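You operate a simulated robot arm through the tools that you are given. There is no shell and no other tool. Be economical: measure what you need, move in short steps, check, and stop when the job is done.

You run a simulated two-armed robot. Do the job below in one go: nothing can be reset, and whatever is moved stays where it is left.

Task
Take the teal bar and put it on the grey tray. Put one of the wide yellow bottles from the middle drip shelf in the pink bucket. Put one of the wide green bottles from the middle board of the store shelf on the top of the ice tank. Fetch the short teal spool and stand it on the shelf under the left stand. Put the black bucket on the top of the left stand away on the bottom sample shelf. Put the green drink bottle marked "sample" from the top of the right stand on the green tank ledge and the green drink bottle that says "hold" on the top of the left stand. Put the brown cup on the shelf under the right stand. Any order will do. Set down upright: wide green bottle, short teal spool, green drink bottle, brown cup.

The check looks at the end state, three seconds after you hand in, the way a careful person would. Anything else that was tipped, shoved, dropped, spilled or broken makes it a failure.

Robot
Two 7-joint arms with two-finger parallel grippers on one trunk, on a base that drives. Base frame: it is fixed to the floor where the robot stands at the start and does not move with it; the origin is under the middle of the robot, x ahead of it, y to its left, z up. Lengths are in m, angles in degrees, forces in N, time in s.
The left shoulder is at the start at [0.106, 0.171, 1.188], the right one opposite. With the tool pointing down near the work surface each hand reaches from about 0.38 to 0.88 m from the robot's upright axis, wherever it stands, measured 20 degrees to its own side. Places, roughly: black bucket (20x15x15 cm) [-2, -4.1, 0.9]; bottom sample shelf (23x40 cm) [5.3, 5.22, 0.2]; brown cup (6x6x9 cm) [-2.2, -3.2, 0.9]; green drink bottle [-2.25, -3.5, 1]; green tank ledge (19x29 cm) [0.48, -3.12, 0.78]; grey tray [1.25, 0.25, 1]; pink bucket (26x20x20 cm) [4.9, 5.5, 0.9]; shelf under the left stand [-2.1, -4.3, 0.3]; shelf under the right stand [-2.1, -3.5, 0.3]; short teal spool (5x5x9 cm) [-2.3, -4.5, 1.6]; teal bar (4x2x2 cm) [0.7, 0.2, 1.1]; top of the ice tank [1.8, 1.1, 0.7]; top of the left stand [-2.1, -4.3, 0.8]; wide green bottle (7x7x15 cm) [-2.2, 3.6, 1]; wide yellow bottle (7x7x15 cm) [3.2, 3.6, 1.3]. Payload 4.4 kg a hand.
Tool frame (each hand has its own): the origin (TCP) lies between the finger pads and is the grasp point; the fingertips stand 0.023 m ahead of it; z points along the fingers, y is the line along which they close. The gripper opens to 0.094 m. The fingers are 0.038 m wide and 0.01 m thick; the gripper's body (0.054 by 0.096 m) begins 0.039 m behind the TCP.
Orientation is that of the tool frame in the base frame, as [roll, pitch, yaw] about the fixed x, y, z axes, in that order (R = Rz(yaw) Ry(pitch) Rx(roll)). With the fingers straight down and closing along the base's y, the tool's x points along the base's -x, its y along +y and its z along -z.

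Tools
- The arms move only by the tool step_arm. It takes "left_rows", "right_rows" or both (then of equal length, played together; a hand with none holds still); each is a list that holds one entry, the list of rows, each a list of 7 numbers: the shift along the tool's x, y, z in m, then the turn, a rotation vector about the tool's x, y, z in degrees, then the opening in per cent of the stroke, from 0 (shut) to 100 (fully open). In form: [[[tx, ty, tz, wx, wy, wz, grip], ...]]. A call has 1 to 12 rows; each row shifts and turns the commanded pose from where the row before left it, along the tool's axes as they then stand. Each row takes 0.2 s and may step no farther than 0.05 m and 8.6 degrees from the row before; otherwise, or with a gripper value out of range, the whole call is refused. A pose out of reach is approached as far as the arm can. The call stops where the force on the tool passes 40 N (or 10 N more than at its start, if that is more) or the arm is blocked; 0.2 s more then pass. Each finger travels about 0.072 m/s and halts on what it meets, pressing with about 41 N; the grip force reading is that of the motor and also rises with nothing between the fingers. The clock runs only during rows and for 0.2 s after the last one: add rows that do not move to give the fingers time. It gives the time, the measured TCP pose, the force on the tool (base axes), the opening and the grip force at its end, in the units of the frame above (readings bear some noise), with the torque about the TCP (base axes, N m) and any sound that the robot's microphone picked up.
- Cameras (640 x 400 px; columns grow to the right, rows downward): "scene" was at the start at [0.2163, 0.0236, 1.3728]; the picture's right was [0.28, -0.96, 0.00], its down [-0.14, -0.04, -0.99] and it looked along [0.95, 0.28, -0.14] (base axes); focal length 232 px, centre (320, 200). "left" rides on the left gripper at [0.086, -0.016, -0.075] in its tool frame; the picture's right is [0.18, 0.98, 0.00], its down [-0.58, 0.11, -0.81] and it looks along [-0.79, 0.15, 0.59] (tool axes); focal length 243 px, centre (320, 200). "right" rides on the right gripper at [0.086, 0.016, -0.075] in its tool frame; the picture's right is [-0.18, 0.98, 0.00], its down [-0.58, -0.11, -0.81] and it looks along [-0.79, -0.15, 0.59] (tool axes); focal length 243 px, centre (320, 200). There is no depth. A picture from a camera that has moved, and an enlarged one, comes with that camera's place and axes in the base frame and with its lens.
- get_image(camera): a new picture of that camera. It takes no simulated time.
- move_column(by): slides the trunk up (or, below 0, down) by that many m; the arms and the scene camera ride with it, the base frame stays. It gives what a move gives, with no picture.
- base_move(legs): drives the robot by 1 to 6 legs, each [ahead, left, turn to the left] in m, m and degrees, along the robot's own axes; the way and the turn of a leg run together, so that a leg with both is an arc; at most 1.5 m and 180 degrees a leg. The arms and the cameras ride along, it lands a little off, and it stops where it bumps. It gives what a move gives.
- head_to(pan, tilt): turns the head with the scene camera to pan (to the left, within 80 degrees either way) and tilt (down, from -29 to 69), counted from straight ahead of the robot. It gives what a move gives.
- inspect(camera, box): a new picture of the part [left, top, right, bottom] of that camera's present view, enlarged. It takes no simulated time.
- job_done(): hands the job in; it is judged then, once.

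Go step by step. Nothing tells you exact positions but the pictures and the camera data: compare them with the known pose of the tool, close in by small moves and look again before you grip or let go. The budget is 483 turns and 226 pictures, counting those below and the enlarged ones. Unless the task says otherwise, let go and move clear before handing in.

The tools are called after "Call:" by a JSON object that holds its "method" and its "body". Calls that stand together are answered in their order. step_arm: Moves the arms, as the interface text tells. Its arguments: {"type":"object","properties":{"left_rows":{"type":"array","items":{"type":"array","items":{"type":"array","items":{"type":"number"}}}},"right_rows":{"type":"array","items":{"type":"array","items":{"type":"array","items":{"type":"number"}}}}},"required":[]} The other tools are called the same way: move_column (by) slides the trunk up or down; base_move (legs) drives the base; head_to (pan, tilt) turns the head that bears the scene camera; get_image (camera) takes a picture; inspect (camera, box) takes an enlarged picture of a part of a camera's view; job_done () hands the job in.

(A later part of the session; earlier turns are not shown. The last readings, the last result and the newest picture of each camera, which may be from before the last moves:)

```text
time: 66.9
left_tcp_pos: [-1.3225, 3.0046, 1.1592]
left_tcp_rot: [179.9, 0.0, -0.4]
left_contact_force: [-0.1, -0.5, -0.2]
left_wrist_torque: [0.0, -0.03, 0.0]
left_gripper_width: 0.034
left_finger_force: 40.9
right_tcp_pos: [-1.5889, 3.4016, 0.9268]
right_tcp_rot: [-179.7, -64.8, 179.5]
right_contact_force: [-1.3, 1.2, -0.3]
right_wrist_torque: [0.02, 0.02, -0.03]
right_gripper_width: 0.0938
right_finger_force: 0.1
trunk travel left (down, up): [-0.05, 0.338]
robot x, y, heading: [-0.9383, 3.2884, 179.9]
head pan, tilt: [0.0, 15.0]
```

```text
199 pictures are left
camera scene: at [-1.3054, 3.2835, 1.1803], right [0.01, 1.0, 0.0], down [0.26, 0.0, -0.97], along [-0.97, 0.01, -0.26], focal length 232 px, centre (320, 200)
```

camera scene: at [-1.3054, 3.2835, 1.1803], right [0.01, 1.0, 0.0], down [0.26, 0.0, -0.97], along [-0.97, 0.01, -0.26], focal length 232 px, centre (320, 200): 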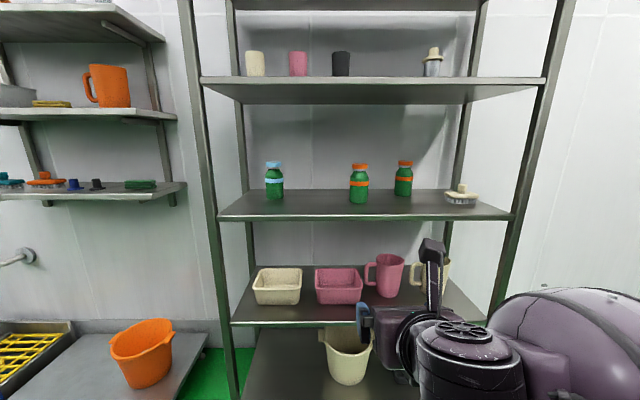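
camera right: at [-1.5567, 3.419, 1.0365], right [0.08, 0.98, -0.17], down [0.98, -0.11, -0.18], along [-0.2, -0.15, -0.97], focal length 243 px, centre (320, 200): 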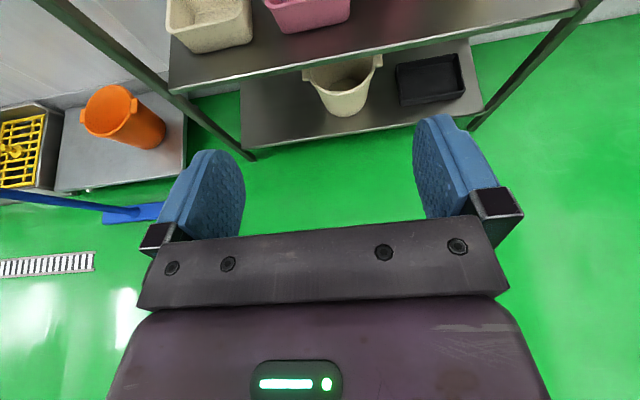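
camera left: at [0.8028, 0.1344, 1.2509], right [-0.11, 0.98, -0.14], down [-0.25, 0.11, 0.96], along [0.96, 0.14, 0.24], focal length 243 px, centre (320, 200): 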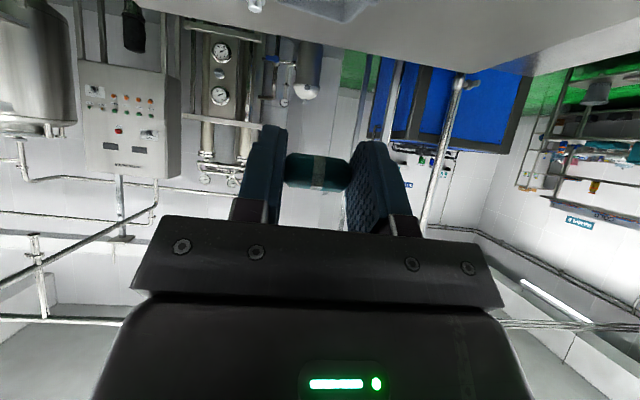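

Triangulating gives the near wide bottle at about [-2.15, 3.434], standing on a board at z≈0.945. I'll raise the trunk and level the hand.

Call:
{"method": "move_column", "body": {"by": 0.1}}

Call:
{"method": "step_arm", "body": {"right_rows": [[[0, 0, 0, 0, 8.4, 0, 100], [0, 0, 0, 0, 8.4, 0, 100], [0, 0, 0, 0, 8.3, 0, 100], [0, 0, 0, 0, 0, 0, 100]]]}}

Call:
{"method": "get_image", "body": {"camera": "scene"}}

```text
time: 68.2
left_tcp_pos: [-1.3247, 3.0036, 1.2573]
left_tcp_rot: [179.9, -0.2, -0.4]
left_contact_force: [-0.9, -0.3, 0.1]
left_wrist_torque: [0.01, -0.06, 0.0]
left_gripper_width: 0.0343
left_finger_force: 40.8
right_tcp_pos: [-1.5896, 3.4031, 1.0238]
right_tcp_rot: [-179.6, -64.6, 179.7]
right_contact_force: [-0.8, 0.0, -0.4]
right_wrist_torque: [-0.01, 0.01, -0.01]
right_gripper_width: 0.094
right_finger_force: 0.0
trunk travel left (down, up): [-0.15, 0.238]
robot x, y, heading: [-0.9318, 3.2818, 179.7]
head pan, tilt: [0.0, 15.0]
```

```text
time: 69.2
left_tcp_pos: [-1.3189, 3.008, 1.2628]
left_tcp_rot: [179.9, 0.3, -0.5]
left_contact_force: [0.5, 1.5, 0.1]
left_wrist_torque: [-0.04, 0.04, 0.03]
left_gripper_width: 0.0344
left_finger_force: 40.8
right_tcp_pos: [-1.5786, 3.382, 1.0188]
right_tcp_rot: [-173.2, -76.5, 175.4]
right_contact_force: [0.7, 1.5, 0.6]
right_wrist_torque: [-0.02, 0.0, 0.06]
right_gripper_width: 0.0942
right_finger_force: 0.0
right hand out of reach, approached as far as the arm can: row 1, 2
trunk travel left (down, up): [-0.15, 0.238]
robot x, y, heading: [-0.938, 3.282, 179.5]
head pan, tilt: [0.0, 15.0]
```

```text
198 pictures are left
camera scene: at [-1.2058, 3.2871, 1.3061], right [0.01, 1.0, 0.0], down [0.26, -0.01, -0.97], along [-0.97, 0.01, -0.26], focal length 232 px, centre (320, 200)
```

scene: 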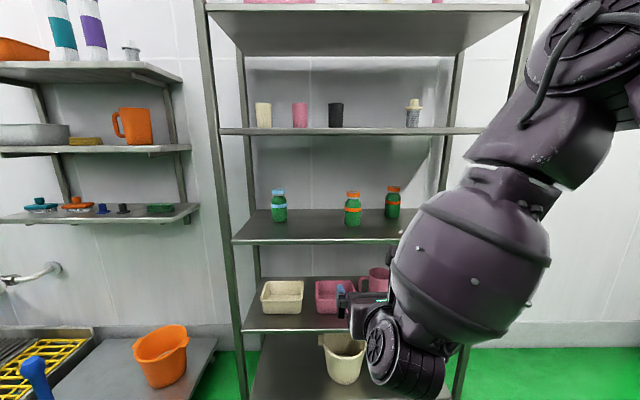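

The forearm comes down from above, which is fine. I'll extend forward toward the bottle in the air, which should let the hand level out.

Call:
{"method": "step_arm", "body": {"right_rows": [[[0, 0, 0.04, 0, 0, 0, 100], [0, 0.01, 0.04, 0, 0, 0, 100], [0, 0.01, 0.04, 0, 0, 0, 100], [0, 0.01, 0.04, 0, 0, 0, 100], [0, 0, 0, 0, 0, 0, 100]]]}}

Call:
{"method": "get_image", "body": {"camera": "right"}}

```text
time: 70.4
left_tcp_pos: [-1.3227, 3.0037, 1.2588]
left_tcp_rot: [-179.9, -0.1, -0.4]
left_contact_force: [0.8, 0.2, -0.1]
left_wrist_torque: [0.02, 0.0, 0.02]
left_gripper_width: 0.0343
left_finger_force: 40.6
right_tcp_pos: [-1.7327, 3.3652, 0.9926]
right_tcp_rot: [-174.8, -76.1, 176.6]
right_contact_force: [-0.5, -0.3, -1.1]
right_wrist_torque: [-0.01, -0.03, -0.01]
right_gripper_width: 0.0939
right_finger_force: 0.1
right hand out of reach, approached as far as the arm can: row 2, 3, 4
trunk travel left (down, up): [-0.15, 0.238]
robot x, y, heading: [-0.9342, 3.2834, 179.6]
head pan, tilt: [0.0, 15.0]
```

```text
197 pictures are left
camera right: at [-1.6823, 3.3847, 1.0935], right [0.02, 0.98, -0.2], down [0.93, -0.09, -0.37], along [-0.38, -0.18, -0.91], focal length 243 px, centre (320, 200)
```

right: 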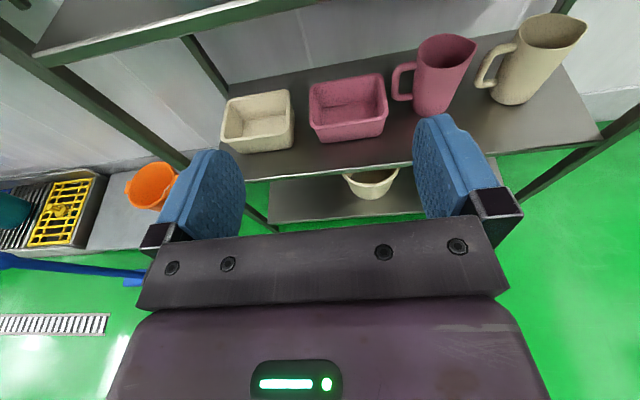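

The hand is stuck at about 14° below horizontal, which is fine for grasping the bottle's sides. I'll relax the pitch command a little, lift, and drive closer.

Call:
{"method": "step_arm", "body": {"right_rows": [[[0, 0, -0.03, 0, -8.5, 0, 100], [0, 0, -0.03, 0, -8.5, 0, 100], [0, 0, -0.03, 0, -4, 0, 100], [0.03, 0, 0, 0, 0, 0, 100], [0, 0, 0, 0, 0, 0, 100]]]}}

```text
time: 71.6
left_tcp_pos: [-1.3221, 3.0037, 1.2596]
left_tcp_rot: [-179.9, 0.1, -0.4]
left_contact_force: [1.0, 0.6, 0.2]
left_wrist_torque: [0.01, -0.02, 0.01]
left_gripper_width: 0.0344
left_finger_force: 41.2
right_tcp_pos: [-1.6697, 3.3693, 1.05]
right_tcp_rot: [-177.6, -55.5, -179.8]
right_contact_force: [0.3, 0.1, -0.2]
right_wrist_torque: [-0.02, -0.03, 0.0]
right_gripper_width: 0.0942
right_finger_force: 0.2
trunk travel left (down, up): [-0.15, 0.238]
robot x, y, heading: [-0.9336, 3.282, 179.7]
head pan, tilt: [0.0, 15.0]
```

Call:
{"method": "base_move", "body": {"legs": [[0.28, -0.065, 0]]}}

Call:
{"method": "get_image", "body": {"camera": "right"}}

Call:
{"method": "get_image", "body": {"camera": "scene"}}

```text
time: 73.6
left_tcp_pos: [-1.5994, 3.0711, 1.2596]
left_tcp_rot: [179.9, 0.0, -0.4]
left_contact_force: [-0.2, -0.3, -0.3]
left_wrist_torque: [-0.01, 0.02, -0.01]
left_gripper_width: 0.0343
left_finger_force: 41.2
right_tcp_pos: [-1.9439, 3.4366, 1.0502]
right_tcp_rot: [-177.6, -55.3, -180.0]
right_contact_force: [-0.7, -0.1, 0.3]
right_wrist_torque: [0.0, -0.01, -0.07]
right_gripper_width: 0.0941
right_finger_force: 0.1
trunk travel left (down, up): [-0.15, 0.238]
robot x, y, heading: [-1.2113, 3.3508, 179.6]
head pan, tilt: [0.0, 15.0]
```

```text
196 pictures are left
camera right: at [-1.9328, 3.4555, 1.1633], right [0.07, 0.98, -0.18], down [1.0, -0.07, -0.02], along [-0.03, -0.17, -0.98], focal length 243 px, centre (320, 200)
```

right: 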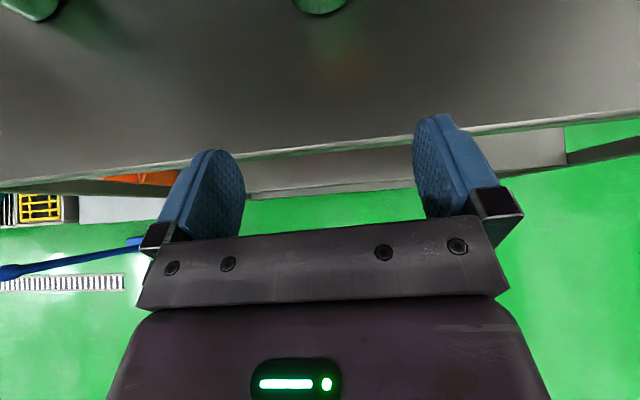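

```text
195 pictures are left
camera scene: at [-1.4849, 3.3496, 1.305], right [0.01, 1.0, 0.0], down [0.26, 0.0, -0.97], along [-0.97, 0.01, -0.26], focal length 232 px, centre (320, 200)
```

scene: 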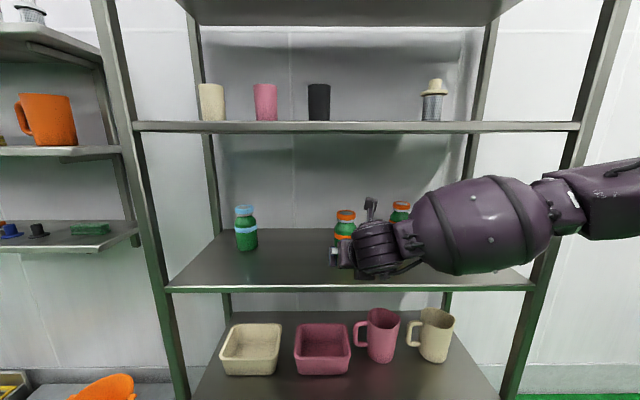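

The bottle's front face is confirmed at x≈-2.11, y≈3.43. I'll go down and forward to straddle it, checking midway.

Call:
{"method": "step_arm", "body": {"right_rows": [[[-0.0093, 0, 0.0307, 0, 0, 0, 100], [-0.0093, 0, 0.0307, 0, 0, 0, 100], [0.0207, -0.002, 0.0301, 0, 0, 0, 100], [0.0207, -0.002, 0.0301, 0, 0, 0, 100]]]}}

Call:
{"method": "get_image", "body": {"camera": "right"}}

```text
time: 74.6
left_tcp_pos: [-1.6002, 3.071, 1.2585]
left_tcp_rot: [180.0, -0.1, -0.4]
left_contact_force: [-0.5, -0.6, 0.0]
left_wrist_torque: [0.0, 0.0, -0.03]
left_gripper_width: 0.0345
left_finger_force: 41.3
right_tcp_pos: [-2.057, 3.4268, 0.9971]
right_tcp_rot: [-177.8, -55.2, -180.0]
right_contact_force: [-1.1, -0.5, 0.4]
right_wrist_torque: [0.0, 0.0, 0.03]
right_gripper_width: 0.0939
right_finger_force: 0.1
trunk travel left (down, up): [-0.15, 0.238]
robot x, y, heading: [-1.2122, 3.3493, 179.3]
head pan, tilt: [0.0, 15.0]
```

```text
194 pictures are left
camera right: at [-2.0458, 3.4464, 1.1108], right [0.07, 0.98, -0.17], down [1.0, -0.07, -0.02], along [-0.03, -0.17, -0.98], focal length 243 px, centre (320, 200)
```

right: 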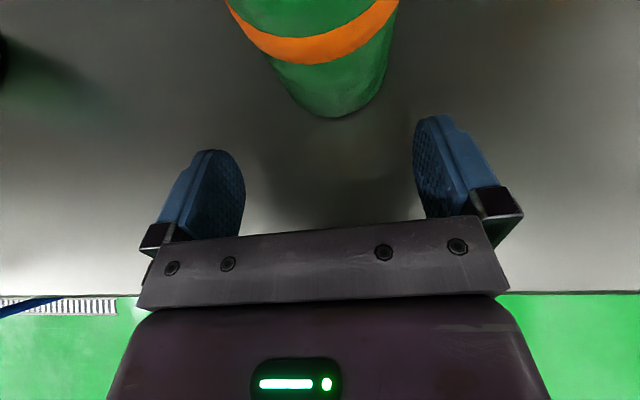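

The bottle is centred at y≈3.433, so I'll shift slightly and advance the last 7 cm, then close.

Call:
{"method": "step_arm", "body": {"right_rows": [[[0.0207, 0.005, 0.0301, 0, 0, 0, 100], [0.0207, 0.001, 0.0301, 0, 0, 0, 100], [0, 0, 0, 0, 0, 0, 100]]]}}

Call:
{"method": "get_image", "body": {"camera": "right"}}

```text
time: 75.4
left_tcp_pos: [-1.5982, 3.0719, 1.259]
left_tcp_rot: [-180.0, -0.1, -0.5]
left_contact_force: [-1.1, 0.3, -0.7]
left_wrist_torque: [0.0, 0.02, -0.03]
left_gripper_width: 0.0345
left_finger_force: 41.3
right_tcp_pos: [-2.1304, 3.431, 0.9981]
right_tcp_rot: [-177.7, -55.4, -179.9]
right_contact_force: [-0.4, 0.2, -0.1]
right_wrist_torque: [0.0, 0.0, -0.04]
right_gripper_width: 0.0941
right_finger_force: 0.1
trunk travel left (down, up): [-0.15, 0.238]
robot x, y, heading: [-1.2137, 3.3479, 179.4]
head pan, tilt: [0.0, 15.0]
```

```text
193 pictures are left
camera right: at [-2.1184, 3.4497, 1.1122], right [0.07, 0.98, -0.17], down [1.0, -0.07, -0.02], along [-0.03, -0.17, -0.98], focal length 243 px, centre (320, 200)
```

right: 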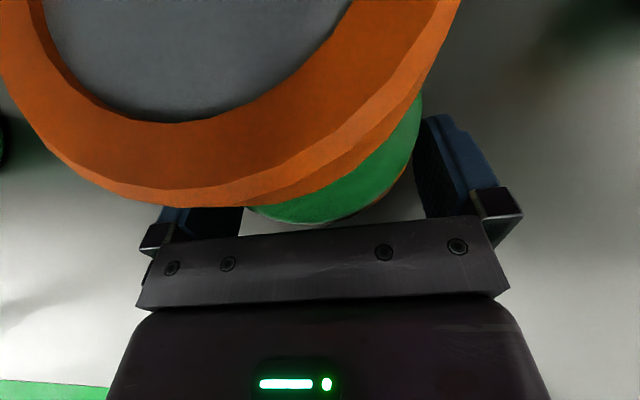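

The fingers straddle the bottle. I'll close the grip and then lift a little.

Call:
{"method": "step_arm", "body": {"right_rows": [[[0, 0, 0, 0, 0, 0, 50], [0, 0, 0, 0, 0, 0, 50], [0, 0, 0, 0, 0, 0, 50], [0, 0, 0, 0, 0, 0, 50]]]}}

Call:
{"method": "step_arm", "body": {"right_rows": [[[0.0165, 0, -0.0113, 0, 0, 0, 50], [0.0165, 0, -0.0113, 0, 0, 0, 50], [0, 0, 0, 0, 0, 0, 50]]]}}

Call:
{"method": "get_image", "body": {"camera": "scene"}}

```text
time: 76.4
left_tcp_pos: [-1.5977, 3.0708, 1.2587]
left_tcp_rot: [180.0, 0.0, -0.5]
left_contact_force: [0.4, 0.9, 0.1]
left_wrist_torque: [-0.03, 0.01, -0.02]
left_gripper_width: 0.0343
left_finger_force: 40.7
right_tcp_pos: [-2.1304, 3.4314, 0.9995]
right_tcp_rot: [-177.6, -55.3, -180.0]
right_contact_force: [-1.7, 1.6, -0.2]
right_wrist_torque: [0.15, 0.03, 0.05]
right_gripper_width: 0.0677
right_finger_force: 41.0
trunk travel left (down, up): [-0.15, 0.238]
robot x, y, heading: [-1.2115, 3.3507, 179.6]
head pan, tilt: [0.0, 15.0]
```

```text
time: 77.2
left_tcp_pos: [-1.5998, 3.0712, 1.259]
left_tcp_rot: [-180.0, -0.1, -0.4]
left_contact_force: [-0.6, 0.3, -0.2]
left_wrist_torque: [0.04, 0.0, 0.01]
left_gripper_width: 0.0347
left_finger_force: 41.7
right_tcp_pos: [-2.1318, 3.431, 1.0386]
right_tcp_rot: [-177.6, -55.3, -179.9]
right_contact_force: [0.5, -0.6, -4.5]
right_wrist_torque: [-0.01, -0.05, -0.02]
right_gripper_width: 0.0669
right_finger_force: 41.6
trunk travel left (down, up): [-0.15, 0.238]
robot x, y, heading: [-1.2133, 3.3507, 179.4]
head pan, tilt: [0.0, 15.0]
```

```text
192 pictures are left
camera scene: at [-1.4855, 3.3496, 1.3046], right [0.01, 1.0, 0.0], down [0.26, 0.0, -0.97], along [-0.97, 0.01, -0.26], focal length 232 px, centre (320, 200)
```

scene: 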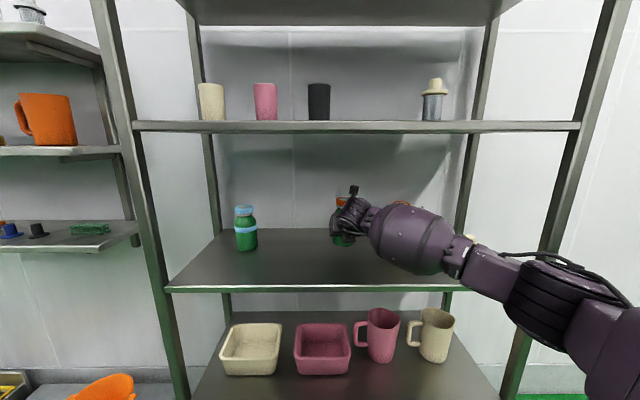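

The bottle is held. I'll back away from the shelf, turn toward the ice tank and look.

Call:
{"method": "base_move", "body": {"legs": [[-0.6, 0, 0], [0, 0, 90], [0, 1.4, 0]]}}

Call:
{"method": "head_to", "body": {"pan": 0, "tilt": 25}}

Call:
{"method": "get_image", "body": {"camera": "scene"}}

```text
time: 96.5
left_tcp_pos: [1.0758, 2.9593, 1.2581]
left_tcp_rot: [-180.0, 0.0, 90.4]
left_contact_force: [-0.7, 0.3, -0.7]
left_wrist_torque: [-0.01, 0.04, 0.04]
left_gripper_width: 0.0346
left_finger_force: 41.1
right_tcp_pos: [0.7218, 2.4217, 1.0363]
right_tcp_rot: [-177.6, -55.3, -89.2]
right_contact_force: [-0.1, -0.2, -4.3]
right_wrist_torque: [0.04, -0.02, -0.01]
right_gripper_width: 0.067
right_finger_force: 41.4
trunk travel left (down, up): [-0.15, 0.238]
robot x, y, heading: [0.7923, 3.3388, -89.8]
head pan, tilt: [0.0, 15.0]
```

```text
time: 97.3
left_tcp_pos: [1.0755, 2.9589, 1.2602]
left_tcp_rot: [-180.0, 0.0, 90.3]
left_contact_force: [-0.7, -1.1, 0.1]
left_wrist_torque: [-0.01, 0.02, -0.01]
left_gripper_width: 0.0342
left_finger_force: 41.3
right_tcp_pos: [0.7223, 2.4218, 1.0373]
right_tcp_rot: [-177.5, -55.3, -89.1]
right_contact_force: [-0.5, 0.2, -3.9]
right_wrist_torque: [0.08, -0.02, 0.04]
right_gripper_width: 0.067
right_finger_force: 40.9
trunk travel left (down, up): [-0.15, 0.238]
robot x, y, heading: [0.7924, 3.3397, -89.9]
head pan, tilt: [0.0, 25.0]
```

```text
191 pictures are left
camera scene: at [0.7913, 3.0701, 1.2886], right [-1.0, 0.0, 0.0], down [0.0, 0.42, -0.91], along [0.0, -0.91, -0.42], focal length 232 px, centre (320, 200)
```

scene: 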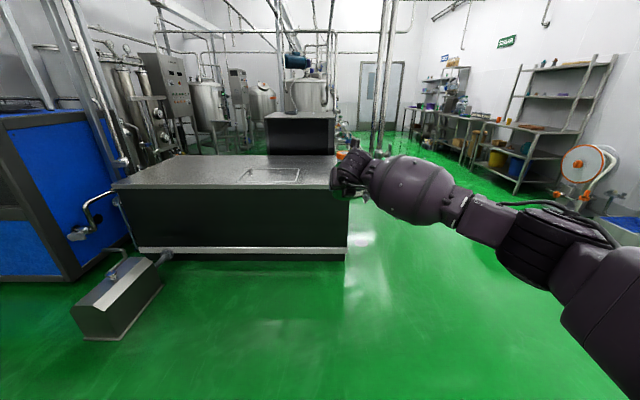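

The blue unit abuts the tank's far end, so the back of the machine isn't reachable from this side. I'll zoom in on the tank top to choose a spot.

Call:
{"method": "inspect", "body": {"camera": "scene", "box": [100, 130, 360, 290]}}

```text
2.46 times, centred on (230, 210) of scene
camera zoom: at [0.7913, 3.0701, 1.2886], right [-1.0, 0.0, 0.0], down [0.0, 0.42, -0.91], along [0.0, -0.91, -0.42], focal length 572 px, centre (542, 175)
```

zoom: 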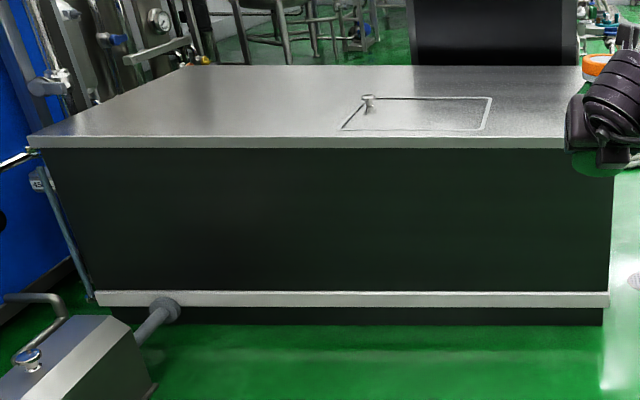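

Free tank top lies to the left of the lid, from about x≥1.45. I'll drive to face it, staying clear of the sump box on the floor, and view it with the hand camera.

Call:
{"method": "base_move", "body": {"legs": [[0, 0.7, 0], [0.85, 0, 0]]}}

Call:
{"method": "get_image", "body": {"camera": "scene"}}

Call:
{"method": "get_image", "body": {"camera": "right"}}

```text
time: 108.0
left_tcp_pos: [1.7787, 2.1152, 1.2581]
left_tcp_rot: [-180.0, 0.1, 90.2]
left_contact_force: [-0.1, -0.2, -0.6]
left_wrist_torque: [0.01, 0.0, 0.0]
left_gripper_width: 0.0345
left_finger_force: 41.3
right_tcp_pos: [1.4237, 1.5786, 1.037]
right_tcp_rot: [-177.6, -55.3, -89.2]
right_contact_force: [0.3, -0.7, -3.9]
right_wrist_torque: [0.05, 0.0, -0.02]
right_gripper_width: 0.0667
right_finger_force: 41.2
trunk travel left (down, up): [-0.15, 0.238]
robot x, y, heading: [1.4958, 2.4994, -90.0]
head pan, tilt: [0.0, 25.0]
```

```text
189 pictures are left
camera scene: at [1.4946, 2.2265, 1.2886], right [-1.0, 0.0, 0.0], down [0.0, 0.42, -0.91], along [0.0, -0.91, -0.42], focal length 232 px, centre (320, 200)
```

scene: 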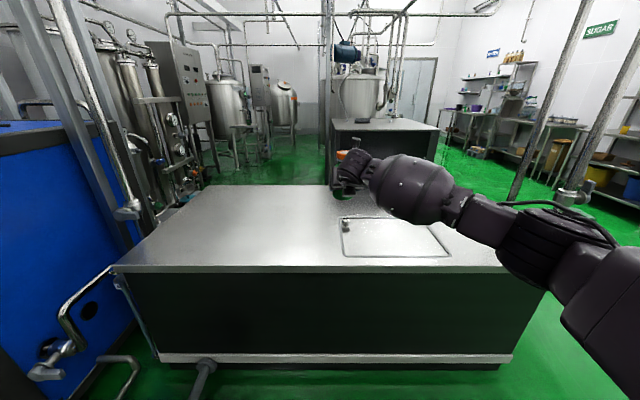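

```text
188 pictures are left
camera right: at [1.405, 1.5896, 1.1515], right [-0.98, 0.06, -0.17], down [0.06, 1.0, -0.02], along [0.17, -0.03, -0.98], focal length 243 px, centre (320, 200)
```

right: 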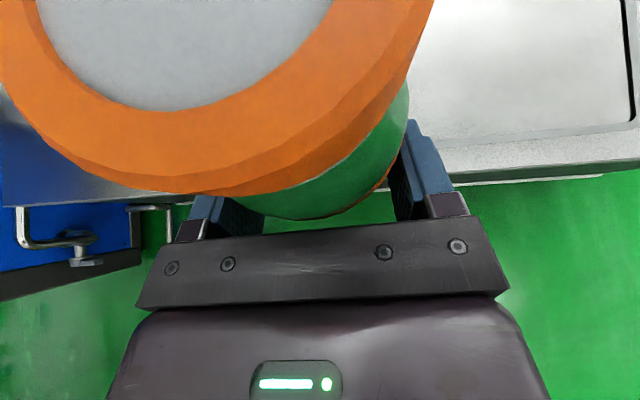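

The tank top is at z≈0.705 and its near edge at y≈1.56. I'll move in, shift the hand left of the lid, and lower partway.

Call:
{"method": "base_move", "body": {"legs": [[0.14, 0, 0]]}}

Call:
{"method": "step_arm", "body": {"right_rows": [[[0, -0.04, 0, 0, 0, 0, 50], [0, -0.04, 0, 0, 0, 0, 50], [0, -0.04, 0, 0, 0, 0, 50], [-0.033, 0, 0.0226, 0, 0, 0, 50], [-0.033, 0, 0.0226, 0, 0, 0, 50], [-0.033, 0, 0.0226, 0, 0, 0, 50]]]}}

Call:
{"method": "get_image", "body": {"camera": "scene"}}

```text
time: 109.3
left_tcp_pos: [1.7785, 1.9767, 1.2586]
left_tcp_rot: [180.0, 0.0, 90.1]
left_contact_force: [-0.4, -0.1, -0.8]
left_wrist_torque: [-0.02, 0.0, -0.01]
left_gripper_width: 0.0344
left_finger_force: 40.8
right_tcp_pos: [1.4237, 1.4416, 1.0385]
right_tcp_rot: [-177.5, -55.3, -89.4]
right_contact_force: [-0.1, 0.6, -3.6]
right_wrist_torque: [0.06, 0.01, 0.03]
right_gripper_width: 0.067
right_finger_force: 40.3
trunk travel left (down, up): [-0.15, 0.238]
robot x, y, heading: [1.4982, 2.3623, -89.9]
head pan, tilt: [0.0, 25.0]
```

```text
time: 110.7
left_tcp_pos: [1.7792, 1.9761, 1.2585]
left_tcp_rot: [-180.0, -0.2, 90.2]
left_contact_force: [-0.4, -0.1, 0.1]
left_wrist_torque: [-0.01, 0.03, -0.02]
left_gripper_width: 0.0344
left_finger_force: 40.8
right_tcp_pos: [1.5454, 1.4469, 0.9186]
right_tcp_rot: [-177.6, -55.2, -89.4]
right_contact_force: [-0.6, -0.5, -3.9]
right_wrist_torque: [0.08, 0.0, 0.03]
right_gripper_width: 0.067
right_finger_force: 40.7
trunk travel left (down, up): [-0.15, 0.238]
robot x, y, heading: [1.4945, 2.362, -90.1]
head pan, tilt: [0.0, 25.0]
```

```text
187 pictures are left
camera scene: at [1.4946, 2.0881, 1.2882], right [-1.0, 0.0, 0.0], down [0.0, 0.42, -0.91], along [0.0, -0.91, -0.42], focal length 232 px, centre (320, 200)
```

scene: 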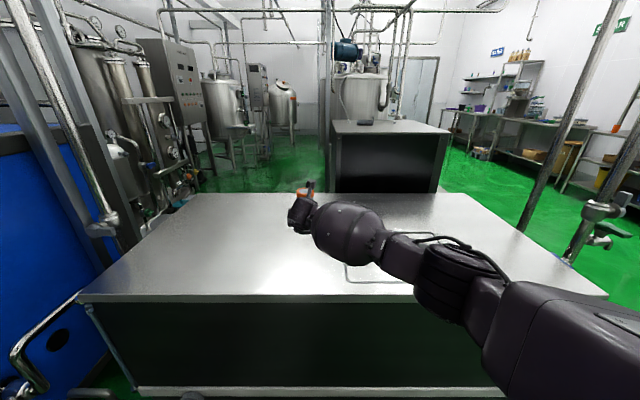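

Clear so far. I'll lower the trunk by 0.1 m, then ease down with the arm.

Call:
{"method": "move_column", "body": {"by": -0.1}}

Call:
{"method": "get_image", "body": {"camera": "right"}}

Call:
{"method": "get_image", "body": {"camera": "scene"}}

```text
time: 112.0
left_tcp_pos: [1.7786, 1.9791, 1.1597]
left_tcp_rot: [-180.0, 0.2, 90.1]
left_contact_force: [0.5, 0.7, -0.1]
left_wrist_torque: [0.0, -0.01, 0.0]
left_gripper_width: 0.0345
left_finger_force: 40.7
right_tcp_pos: [1.5458, 1.4469, 0.8247]
right_tcp_rot: [-177.5, -55.4, -89.5]
right_contact_force: [-0.4, 0.6, -3.1]
right_wrist_torque: [0.09, 0.01, 0.0]
right_gripper_width: 0.0669
right_finger_force: 41.0
trunk travel left (down, up): [-0.05, 0.338]
robot x, y, heading: [1.4969, 2.363, -89.7]
head pan, tilt: [0.0, 25.0]
```

```text
186 pictures are left
camera right: at [1.5273, 1.4597, 0.9381], right [-0.98, 0.06, -0.18], down [0.06, 1.0, -0.02], along [0.17, -0.03, -0.98], focal length 243 px, centre (320, 200)
```

right: 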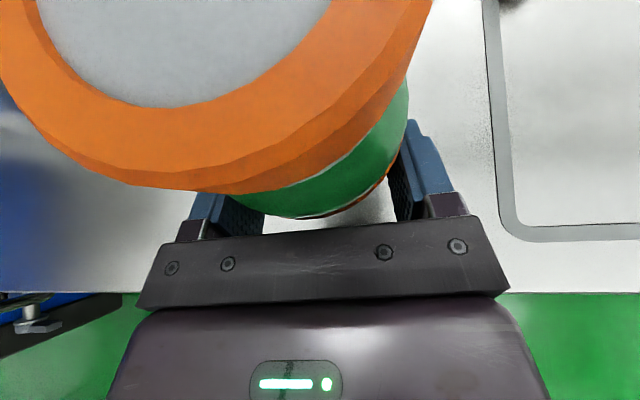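

```text
185 pictures are left
camera scene: at [1.4948, 1.9942, 1.1648], right [-1.0, 0.0, 0.0], down [0.0, 0.42, -0.91], along [0.0, -0.91, -0.42], focal length 232 px, centre (320, 200)
```

scene: 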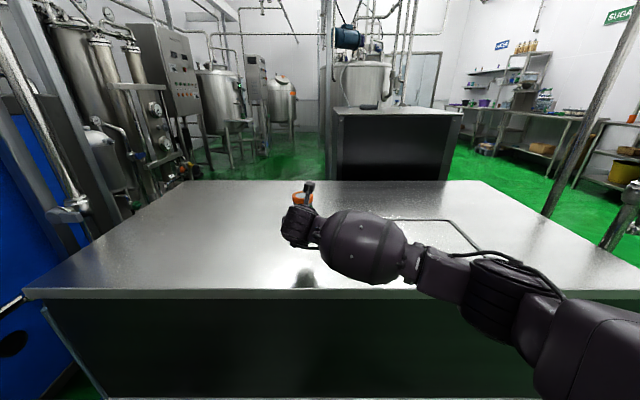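

The bottle base should be about 6 cm above the top. I'll go down 5 cm and then finish in small steps.

Call:
{"method": "step_arm", "body": {"right_rows": [[[-0.0165, 0, 0.0113, 0, 0, 0, 50], [-0.0165, 0, 0.0113, 0, 0, 0, 50], [-0.0082, 0, 0.0057, 0, 0, 0, 50], [0, 0, 0, 0, 0, 0, 50]]]}}

Call:
{"method": "step_arm", "body": {"right_rows": [[[-0.0041, 0, 0.0028, 0, 0, 0, 50], [0, 0, 0, 0, 0, 0, 50]]]}}

Call:
{"method": "step_arm", "body": {"right_rows": [[[-0.0041, 0, 0.0028, 0, 0, 0, 50], [0, 0, 0, 0, 0, 0, 50]]]}}

Call:
{"method": "get_image", "body": {"camera": "right"}}

```text
time: 113.0
left_tcp_pos: [1.7777, 1.9778, 1.1592]
left_tcp_rot: [-180.0, -0.1, 90.1]
left_contact_force: [0.1, -0.1, 0.3]
left_wrist_torque: [-0.02, 0.03, 0.01]
left_gripper_width: 0.0344
left_finger_force: 41.1
right_tcp_pos: [1.5473, 1.4474, 0.7716]
right_tcp_rot: [-177.6, -55.4, -89.3]
right_contact_force: [-0.4, 0.2, -4.2]
right_wrist_torque: [0.1, 0.02, 0.0]
right_gripper_width: 0.0669
right_finger_force: 40.9
trunk travel left (down, up): [-0.05, 0.338]
robot x, y, heading: [1.4967, 2.3619, -90.1]
head pan, tilt: [0.0, 25.0]
```

```text
time: 113.6
left_tcp_pos: [1.7777, 1.9771, 1.158]
left_tcp_rot: [-180.0, 0.1, 90.1]
left_contact_force: [-1.3, -1.2, 0.0]
left_wrist_torque: [0.01, 0.01, 0.01]
left_gripper_width: 0.0344
left_finger_force: 40.9
right_tcp_pos: [1.5476, 1.4475, 0.7664]
right_tcp_rot: [-177.6, -55.3, -89.3]
right_contact_force: [0.2, -0.4, -4.2]
right_wrist_torque: [0.1, 0.01, -0.02]
right_gripper_width: 0.067
right_finger_force: 41.1
trunk travel left (down, up): [-0.05, 0.338]
robot x, y, heading: [1.4967, 2.363, -89.8]
head pan, tilt: [0.0, 25.0]
```

```text
time: 114.2
left_tcp_pos: [1.7785, 1.9771, 1.1586]
left_tcp_rot: [-179.9, 0.1, 90.1]
left_contact_force: [0.0, 0.7, 1.4]
left_wrist_torque: [0.0, -0.01, -0.01]
left_gripper_width: 0.0342
left_finger_force: 40.7
right_tcp_pos: [1.5466, 1.4481, 0.7614]
right_tcp_rot: [-177.6, -55.3, -89.2]
right_contact_force: [-0.3, 0.3, -3.6]
right_wrist_torque: [0.05, 0.02, 0.01]
right_gripper_width: 0.067
right_finger_force: 41.5
trunk travel left (down, up): [-0.05, 0.338]
robot x, y, heading: [1.4957, 2.3616, -89.7]
head pan, tilt: [0.0, 25.0]
```

```text
184 pictures are left
camera right: at [1.5289, 1.4591, 0.8746], right [-0.98, 0.06, -0.17], down [0.06, 1.0, -0.02], along [0.17, -0.03, -0.98], focal length 243 px, centre (320, 200)
```

right: 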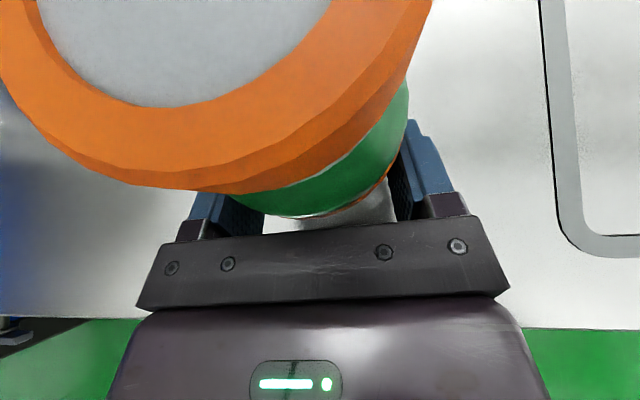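

Nearly there; I'll continue in small steps and watch the force.

Call:
{"method": "step_arm", "body": {"right_rows": [[[-0.0041, 0, 0.0028, 0, 0, 0, 50], [0, 0, 0, 0, 0, 0, 50]]]}}

Call:
{"method": "step_arm", "body": {"right_rows": [[[-0.0033, 0, 0.0023, 0, 0, 0, 50], [0, 0, 0, 0, 0, 0, 50]]]}}

Call:
{"method": "step_arm", "body": {"right_rows": [[[-0.0033, 0, 0.0023, 0, 0, 0, 50], [0, 0, 0, 0, 0, 0, 50]]]}}

```text
time: 114.8
left_tcp_pos: [1.7793, 1.9772, 1.1589]
left_tcp_rot: [180.0, 0.0, 90.1]
left_contact_force: [-0.4, -0.6, -0.3]
left_wrist_torque: [0.02, 0.0, -0.02]
left_gripper_width: 0.0344
left_finger_force: 41.5
right_tcp_pos: [1.5473, 1.4489, 0.7546]
right_tcp_rot: [-177.6, -55.3, -89.3]
right_contact_force: [0.5, 0.0, -3.4]
right_wrist_torque: [0.09, 0.02, -0.03]
right_gripper_width: 0.067
right_finger_force: 40.7
trunk travel left (down, up): [-0.05, 0.338]
robot x, y, heading: [1.4943, 2.36, -89.9]
head pan, tilt: [0.0, 25.0]
```

```text
time: 115.4
left_tcp_pos: [1.7795, 1.9772, 1.1586]
left_tcp_rot: [-179.9, 0.0, 90.1]
left_contact_force: [1.2, 0.1, -0.4]
left_wrist_torque: [-0.01, 0.0, 0.03]
left_gripper_width: 0.0342
left_finger_force: 41.2
right_tcp_pos: [1.5483, 1.448, 0.7518]
right_tcp_rot: [-177.6, -55.4, -89.3]
right_contact_force: [0.0, -0.2, -4.3]
right_wrist_torque: [0.1, 0.04, -0.02]
right_gripper_width: 0.0665
right_finger_force: 40.7
trunk travel left (down, up): [-0.05, 0.338]
robot x, y, heading: [1.4947, 2.3633, -89.7]
head pan, tilt: [0.0, 25.0]
```

```text
time: 116.0
left_tcp_pos: [1.7778, 1.9795, 1.16]
left_tcp_rot: [-179.9, 0.1, 90.1]
left_contact_force: [0.3, -0.6, 0.1]
left_wrist_torque: [-0.01, 0.04, 0.03]
left_gripper_width: 0.0342
left_finger_force: 40.8
right_tcp_pos: [1.5478, 1.4471, 0.7501]
right_tcp_rot: [-177.5, -55.4, -89.4]
right_contact_force: [0.5, -0.8, 4.0]
right_wrist_torque: [-0.02, 0.23, 0.01]
right_gripper_width: 0.0667
right_finger_force: 41.4
trunk travel left (down, up): [-0.05, 0.338]
robot x, y, heading: [1.4936, 2.361, -89.8]
head pan, tilt: [0.0, 25.0]
```

Contact is made. I'll open and back straight off.

Call:
{"method": "step_arm", "body": {"right_rows": [[[0, 0, 0, 0, 0, 0, 70], [0, 0, 0, 0, 0, 0, 100], [0, 0, 0, 0, 0, 0, 100], [0, 0, 0, 0, 0, 0, 100]]]}}

Call:
{"method": "step_arm", "body": {"right_rows": [[[-0.0085, 0, -0.0124, 0, 0, 0, 100], [-0.017, 0, -0.0247, 0, 0, 0, 100], [-0.017, 0, -0.0247, 0, 0, 0, 100], [-0.017, 0, -0.0247, 0, 0, 0, 100], [0, 0, 0, 0, 0, 0, 100]]]}}

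Call:
{"method": "get_image", "body": {"camera": "right"}}

Call:
{"method": "get_image", "body": {"camera": "scene"}}

```text
time: 117.0
left_tcp_pos: [1.7786, 1.9769, 1.1592]
left_tcp_rot: [179.9, 0.1, 90.1]
left_contact_force: [-0.4, -0.4, -0.2]
left_wrist_torque: [-0.02, 0.03, 0.01]
left_gripper_width: 0.0347
left_finger_force: 41.0
right_tcp_pos: [1.5485, 1.449, 0.7488]
right_tcp_rot: [-177.6, -55.2, -89.3]
right_contact_force: [-0.2, 0.2, 0.8]
right_wrist_torque: [0.0, 0.0, -0.01]
right_gripper_width: 0.0939
right_finger_force: 0.1
trunk travel left (down, up): [-0.05, 0.338]
robot x, y, heading: [1.4957, 2.3628, -89.7]
head pan, tilt: [0.0, 25.0]
```

```text
time: 118.2
left_tcp_pos: [1.7778, 1.9769, 1.1586]
left_tcp_rot: [180.0, 0.0, 90.0]
left_contact_force: [0.2, 0.1, 0.1]
left_wrist_torque: [0.0, -0.01, 0.0]
left_gripper_width: 0.0343
left_finger_force: 41.4
right_tcp_pos: [1.5423, 1.5538, 0.7478]
right_tcp_rot: [-177.7, -55.3, -89.4]
right_contact_force: [0.7, 0.1, 1.5]
right_wrist_torque: [-0.01, 0.0, -0.03]
right_gripper_width: 0.094
right_finger_force: 0.0
trunk travel left (down, up): [-0.05, 0.338]
robot x, y, heading: [1.5001, 2.3631, -89.7]
head pan, tilt: [0.0, 25.0]
```

```text
183 pictures are left
camera right: at [1.524, 1.5639, 0.8616], right [-0.98, 0.06, -0.17], down [0.06, 1.0, -0.02], along [0.17, -0.03, -0.98], focal length 243 px, centre (320, 200)
```

right: 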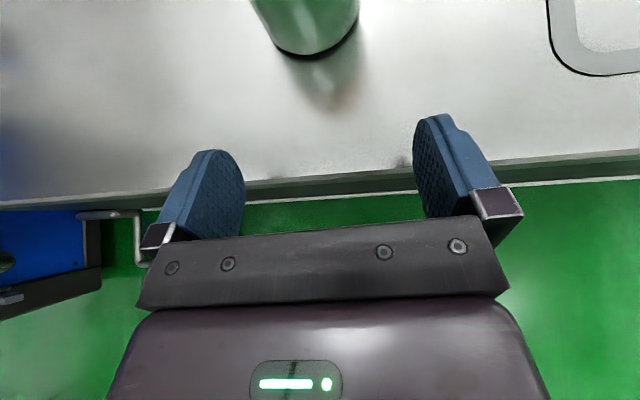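

```text
182 pictures are left
camera scene: at [1.4948, 1.993, 1.164], right [-1.0, 0.0, 0.0], down [0.0, 0.42, -0.91], along [0.0, -0.91, -0.42], focal length 232 px, centre (320, 200)
```

scene: 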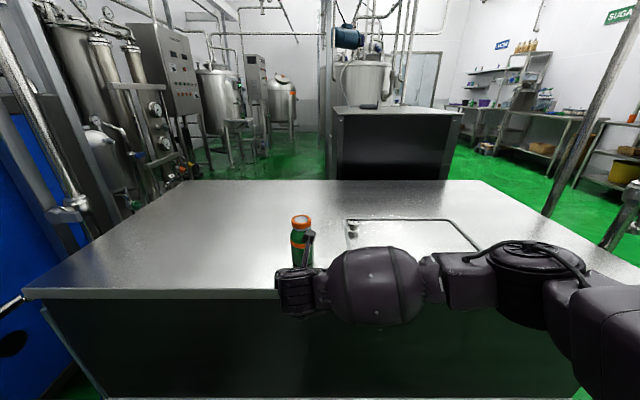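

The green bottle stands upright on the tank. I'll back off, lift the hand and turn toward the drip shelf.

Call:
{"method": "base_move", "body": {"legs": [[-0.45, 0, 0]]}}

Call:
{"method": "move_column", "body": {"by": 0.2}}

Call:
{"method": "base_move", "body": {"legs": [[0, 0, 120]]}}

Call:
{"method": "head_to", "body": {"pan": 0, "tilt": 10}}

Call:
{"method": "get_image", "body": {"camera": "scene"}}

```text
time: 120.9
left_tcp_pos: [1.7775, 2.4304, 1.1587]
left_tcp_rot: [180.0, 0.1, 90.1]
left_contact_force: [0.0, -0.5, -0.5]
left_wrist_torque: [-0.01, 0.01, 0.01]
left_gripper_width: 0.034
left_finger_force: 41.3
right_tcp_pos: [1.5411, 2.0056, 0.7473]
right_tcp_rot: [-177.6, -55.3, -89.5]
right_contact_force: [0.5, -0.7, -0.8]
right_wrist_torque: [0.01, 0.01, 0.01]
right_gripper_width: 0.0942
right_finger_force: 0.1
trunk travel left (down, up): [-0.05, 0.338]
robot x, y, heading: [1.4931, 2.8149, -90.1]
head pan, tilt: [0.0, 25.0]
```

```text
time: 123.1
left_tcp_pos: [1.7765, 2.4292, 1.3568]
left_tcp_rot: [180.0, -0.2, 89.9]
left_contact_force: [-0.1, -0.1, 0.0]
left_wrist_torque: [-0.02, 0.03, -0.01]
left_gripper_width: 0.0343
left_finger_force: 40.9
right_tcp_pos: [1.5418, 2.0059, 0.9462]
right_tcp_rot: [-177.5, -55.3, -89.4]
right_contact_force: [0.0, 0.0, -0.1]
right_wrist_torque: [0.0, -0.02, -0.02]
right_gripper_width: 0.0938
right_finger_force: 0.1
trunk travel left (down, up): [-0.25, 0.138]
robot x, y, heading: [1.4971, 2.8144, -89.9]
head pan, tilt: [0.0, 25.0]
```

```text
time: 128.5
left_tcp_pos: [1.6861, 3.2535, 1.3595]
left_tcp_rot: [180.0, 0.0, -149.7]
left_contact_force: [0.4, -0.1, 0.0]
left_wrist_torque: [0.0, 0.02, -0.04]
left_gripper_width: 0.0343
left_finger_force: 40.7
right_tcp_pos: [2.1717, 3.2643, 0.9481]
right_tcp_rot: [-177.7, -55.3, 30.9]
right_contact_force: [-0.1, -0.1, -0.1]
right_wrist_torque: [-0.01, 0.03, -0.01]
right_gripper_width: 0.094
right_finger_force: 0.0
trunk travel left (down, up): [-0.25, 0.138]
robot x, y, heading: [1.497, 2.8153, 30.1]
head pan, tilt: [0.0, 25.0]
```

```text
time: 129.3
left_tcp_pos: [1.6853, 3.2526, 1.3589]
left_tcp_rot: [180.0, -0.1, -149.7]
left_contact_force: [-0.6, -0.1, -0.2]
left_wrist_torque: [0.02, 0.02, 0.0]
left_gripper_width: 0.0345
left_finger_force: 41.1
right_tcp_pos: [2.1705, 3.2631, 0.9488]
right_tcp_rot: [-177.6, -55.2, 30.9]
right_contact_force: [0.6, 1.2, -0.4]
right_wrist_torque: [0.03, 0.02, 0.03]
right_gripper_width: 0.0939
right_finger_force: 0.1
trunk travel left (down, up): [-0.25, 0.138]
robot x, y, heading: [1.4965, 2.8149, 30.2]
head pan, tilt: [0.0, 10.0]
```

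```text
181 pictures are left
camera scene: at [1.6519, 2.9055, 1.4237], right [0.5, -0.86, 0.0], down [-0.15, -0.09, -0.98], along [0.85, 0.5, -0.17], focal length 232 px, centre (320, 200)
```

scene: 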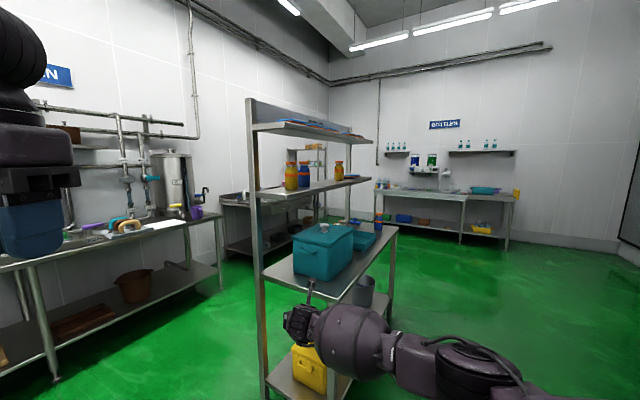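

The drip shelf is straight ahead. I'll zoom in on its middle board.

Call:
{"method": "inspect", "body": {"camera": "scene", "box": [230, 90, 420, 210]}}

```text
3.33 times, centred on (325, 150) of scene
camera zoom: at [1.6519, 2.9055, 1.4237], right [0.5, -0.86, 0.0], down [-0.15, -0.09, -0.98], along [0.85, 0.5, -0.17], focal length 774 px, centre (303, 367)
```

zoom: 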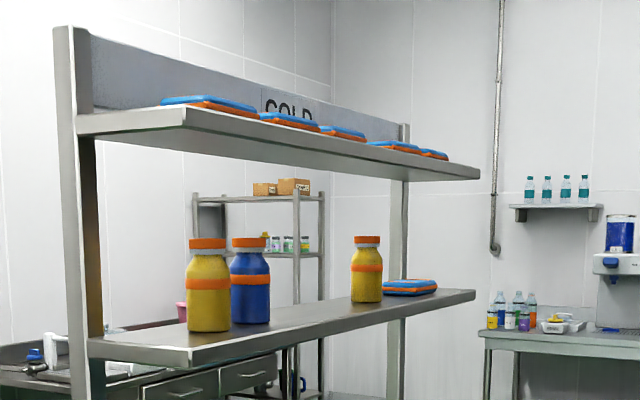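

The two yellow bottles are about [2.64, 3.66] and [3.25, 3.68], on a board at z≈1.27. I'll raise the hand, turn to face the shelf and drive across for a closer look.

Call:
{"method": "move_column", "body": {"by": 0.1}}

Call:
{"method": "step_arm", "body": {"right_rows": [[[0.037, 0, -0.0255, 0, 0, 0, 100], [0.037, 0, -0.0255, 0, 0, 0, 100], [0.037, 0, -0.0255, 0, 0, 0, 100], [0.037, 0, -0.0255, 0, 0, 0, 100], [0.037, 0, -0.0255, 0, 0, 0, 100], [0.037, 0, -0.0255, 0, 0, 0, 100], [0, 0, -0.04, 0, 0, 0, 100], [0, 0, -0.04, 0, 0, 0, 100], [0, 0, -0.04, 0, 0, 0, 100]]]}}

Call:
{"method": "base_move", "body": {"legs": [[0, 0, 60], [0, -1.3, 0]]}}

Call:
{"method": "get_image", "body": {"camera": "scene"}}

```text
time: 130.6
left_tcp_pos: [1.6853, 3.2526, 1.4594]
left_tcp_rot: [180.0, 0.0, -149.8]
left_contact_force: [-0.1, -1.0, -1.0]
left_wrist_torque: [-0.02, -0.02, -0.02]
left_gripper_width: 0.0348
left_finger_force: 41.1
right_tcp_pos: [2.1727, 3.2618, 1.0473]
right_tcp_rot: [-177.5, -55.3, 30.9]
right_contact_force: [0.5, -0.9, 0.0]
right_wrist_torque: [0.02, 0.0, -0.02]
right_gripper_width: 0.0938
right_finger_force: 0.0
trunk travel left (down, up): [-0.35, 0.038]
robot x, y, heading: [1.493, 2.8151, 30.5]
head pan, tilt: [0.0, 10.0]
```

```text
time: 132.6
left_tcp_pos: [1.6844, 3.2523, 1.4589]
left_tcp_rot: [180.0, 0.1, -149.7]
left_contact_force: [0.3, -0.5, -0.9]
left_wrist_torque: [0.03, 0.0, 0.03]
left_gripper_width: 0.0345
left_finger_force: 41.1
right_tcp_pos: [2.0914, 3.2008, 1.3854]
right_tcp_rot: [-177.7, -55.2, 30.8]
right_contact_force: [-0.5, 0.1, 0.2]
right_wrist_torque: [-0.01, -0.02, -0.04]
right_gripper_width: 0.0941
right_finger_force: 0.0
trunk travel left (down, up): [-0.35, 0.038]
robot x, y, heading: [1.4928, 2.819, 30.4]
head pan, tilt: [0.0, 10.0]
```

```text
time: 146.9
left_tcp_pos: [2.5087, 3.2073, 1.4586]
left_tcp_rot: [180.0, 0.0, -89.2]
left_contact_force: [0.0, 0.0, -0.3]
left_wrist_torque: [-0.02, 0.01, 0.01]
left_gripper_width: 0.0345
left_finger_force: 40.9
right_tcp_pos: [2.7529, 3.5362, 1.3862]
right_tcp_rot: [-177.6, -55.3, 91.5]
right_contact_force: [0.2, 0.7, 0.1]
right_wrist_torque: [-0.01, 0.03, -0.04]
right_gripper_width: 0.0939
right_finger_force: 0.1
trunk travel left (down, up): [-0.35, 0.038]
robot x, y, heading: [2.795, 2.8315, 90.7]
head pan, tilt: [0.0, 10.0]
```

```text
179 pictures are left
camera scene: at [2.7913, 2.9728, 1.5279], right [1.0, 0.01, 0.0], down [0.0, -0.17, -0.98], along [-0.01, 0.98, -0.17], focal length 232 px, centre (320, 200)
```

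scene: 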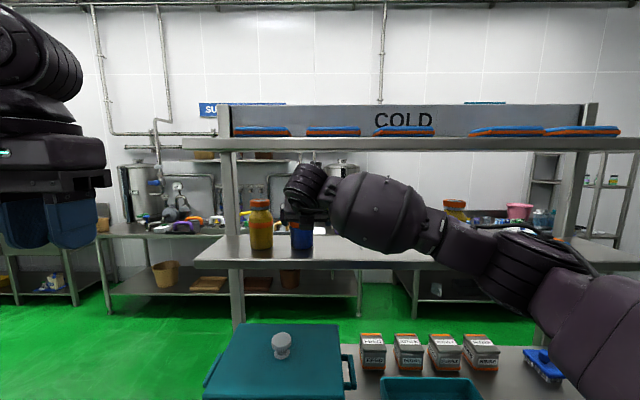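

My hand hovers in front of the blue bottle; the left yellow bottle is at about x≈2.61. I'll retract a little, shift left and look with the hand camera.

Call:
{"method": "step_arm", "body": {"right_rows": [[[-0.0226, 0, -0.033, 0, 0, 0, 100], [-0.0226, 0, -0.033, 0, 0, 0, 100], [0, 0, 0, 0, 0, 0, 100]]]}}

Call:
{"method": "base_move", "body": {"legs": [[0, 0.143, 0]]}}

Call:
{"method": "get_image", "body": {"camera": "right"}}

Call:
{"method": "get_image", "body": {"camera": "scene"}}

```text
time: 147.7
left_tcp_pos: [2.5088, 3.2066, 1.4591]
left_tcp_rot: [180.0, -0.1, -89.2]
left_contact_force: [0.0, -0.2, -0.7]
left_wrist_torque: [-0.05, 0.01, 0.02]
left_gripper_width: 0.0345
left_finger_force: 41.1
right_tcp_pos: [2.7573, 3.4557, 1.386]
right_tcp_rot: [-177.7, -55.2, 91.4]
right_contact_force: [0.2, 0.6, 0.2]
right_wrist_torque: [-0.03, -0.02, 0.0]
right_gripper_width: 0.0939
right_finger_force: 0.0
trunk travel left (down, up): [-0.35, 0.038]
robot x, y, heading: [2.7943, 2.8241, 90.9]
head pan, tilt: [0.0, 10.0]
```

```text
time: 149.6
left_tcp_pos: [2.3645, 3.2043, 1.4592]
left_tcp_rot: [180.0, 0.0, -89.2]
left_contact_force: [0.0, 0.0, -0.4]
left_wrist_torque: [-0.04, 0.0, -0.02]
left_gripper_width: 0.0343
left_finger_force: 41.1
right_tcp_pos: [2.6134, 3.4538, 1.387]
right_tcp_rot: [-177.6, -55.3, 91.4]
right_contact_force: [-0.2, 0.4, -0.4]
right_wrist_torque: [0.02, 0.02, 0.03]
right_gripper_width: 0.094
right_finger_force: 0.1
trunk travel left (down, up): [-0.35, 0.038]
robot x, y, heading: [2.649, 2.8253, 90.9]
head pan, tilt: [0.0, 10.0]
```

```text
178 pictures are left
camera right: at [2.6338, 3.4423, 1.4995], right [0.98, -0.05, -0.17], down [-0.05, -1.0, -0.02], along [-0.17, 0.03, -0.98], focal length 243 px, centre (320, 200)
```

right: 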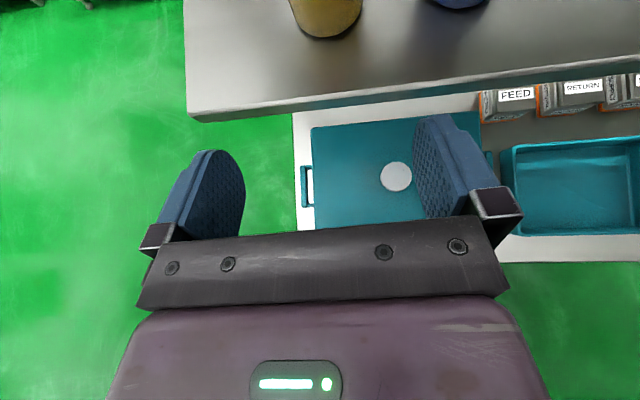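

```text
177 pictures are left
camera scene: at [2.6471, 2.9707, 1.5279], right [1.0, 0.01, 0.0], down [0.0, -0.17, -0.98], along [-0.01, 0.98, -0.17], focal length 232 px, centre (320, 200)
```

scene: 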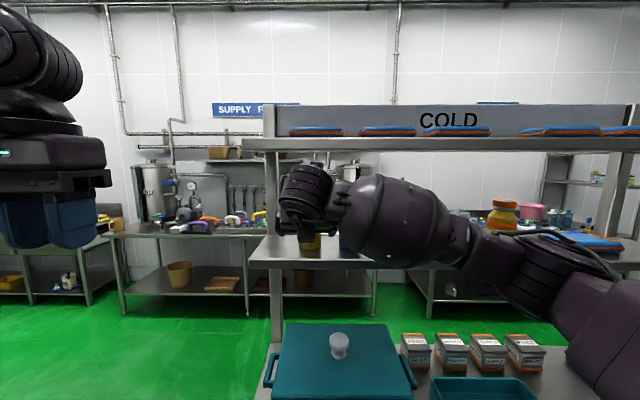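

The bottle centre is at about [2.607, 3.638] and the board at z≈1.275. I'll go down and in, checking before the last step.

Call:
{"method": "step_arm", "body": {"right_rows": [[[-0.0247, 0, 0.017, 0, 0, 0, 100], [-0.0247, 0, 0.017, 0, 0, 0, 100], [0.0239, 0, 0.0348, 0, 0, 0, 100], [0.0239, 0, 0.0348, 0, 0, 0, 100], [0, 0, 0, 0, 0, 0, 100]]]}}

Call:
{"method": "get_image", "body": {"camera": "right"}}

```text
time: 150.8
left_tcp_pos: [2.3649, 3.205, 1.4592]
left_tcp_rot: [180.0, 0.1, -89.2]
left_contact_force: [-0.5, 0.0, -0.8]
left_wrist_torque: [0.0, 0.0, 0.02]
left_gripper_width: 0.0345
left_finger_force: 41.1
right_tcp_pos: [2.6064, 3.5367, 1.3258]
right_tcp_rot: [-177.5, -55.4, 91.4]
right_contact_force: [-0.1, -0.1, 0.2]
right_wrist_torque: [-0.01, -0.05, 0.01]
right_gripper_width: 0.0941
right_finger_force: 0.0
trunk travel left (down, up): [-0.35, 0.038]
robot x, y, heading: [2.6487, 2.8229, 90.8]
head pan, tilt: [0.0, 10.0]
```

```text
176 pictures are left
camera right: at [2.628, 3.5256, 1.4384], right [0.98, -0.05, -0.18], down [-0.05, -1.0, -0.02], along [-0.17, 0.03, -0.98], focal length 243 px, centre (320, 200)
```

right: 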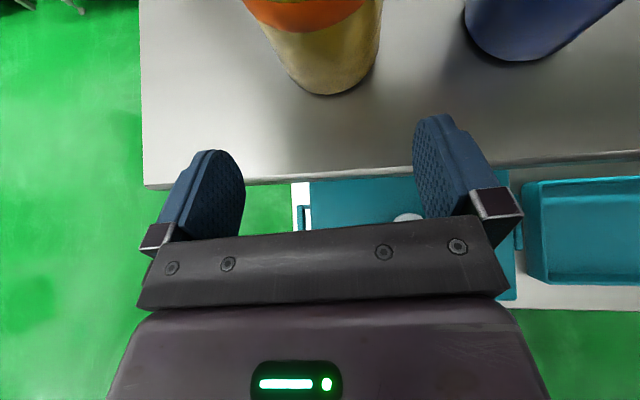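

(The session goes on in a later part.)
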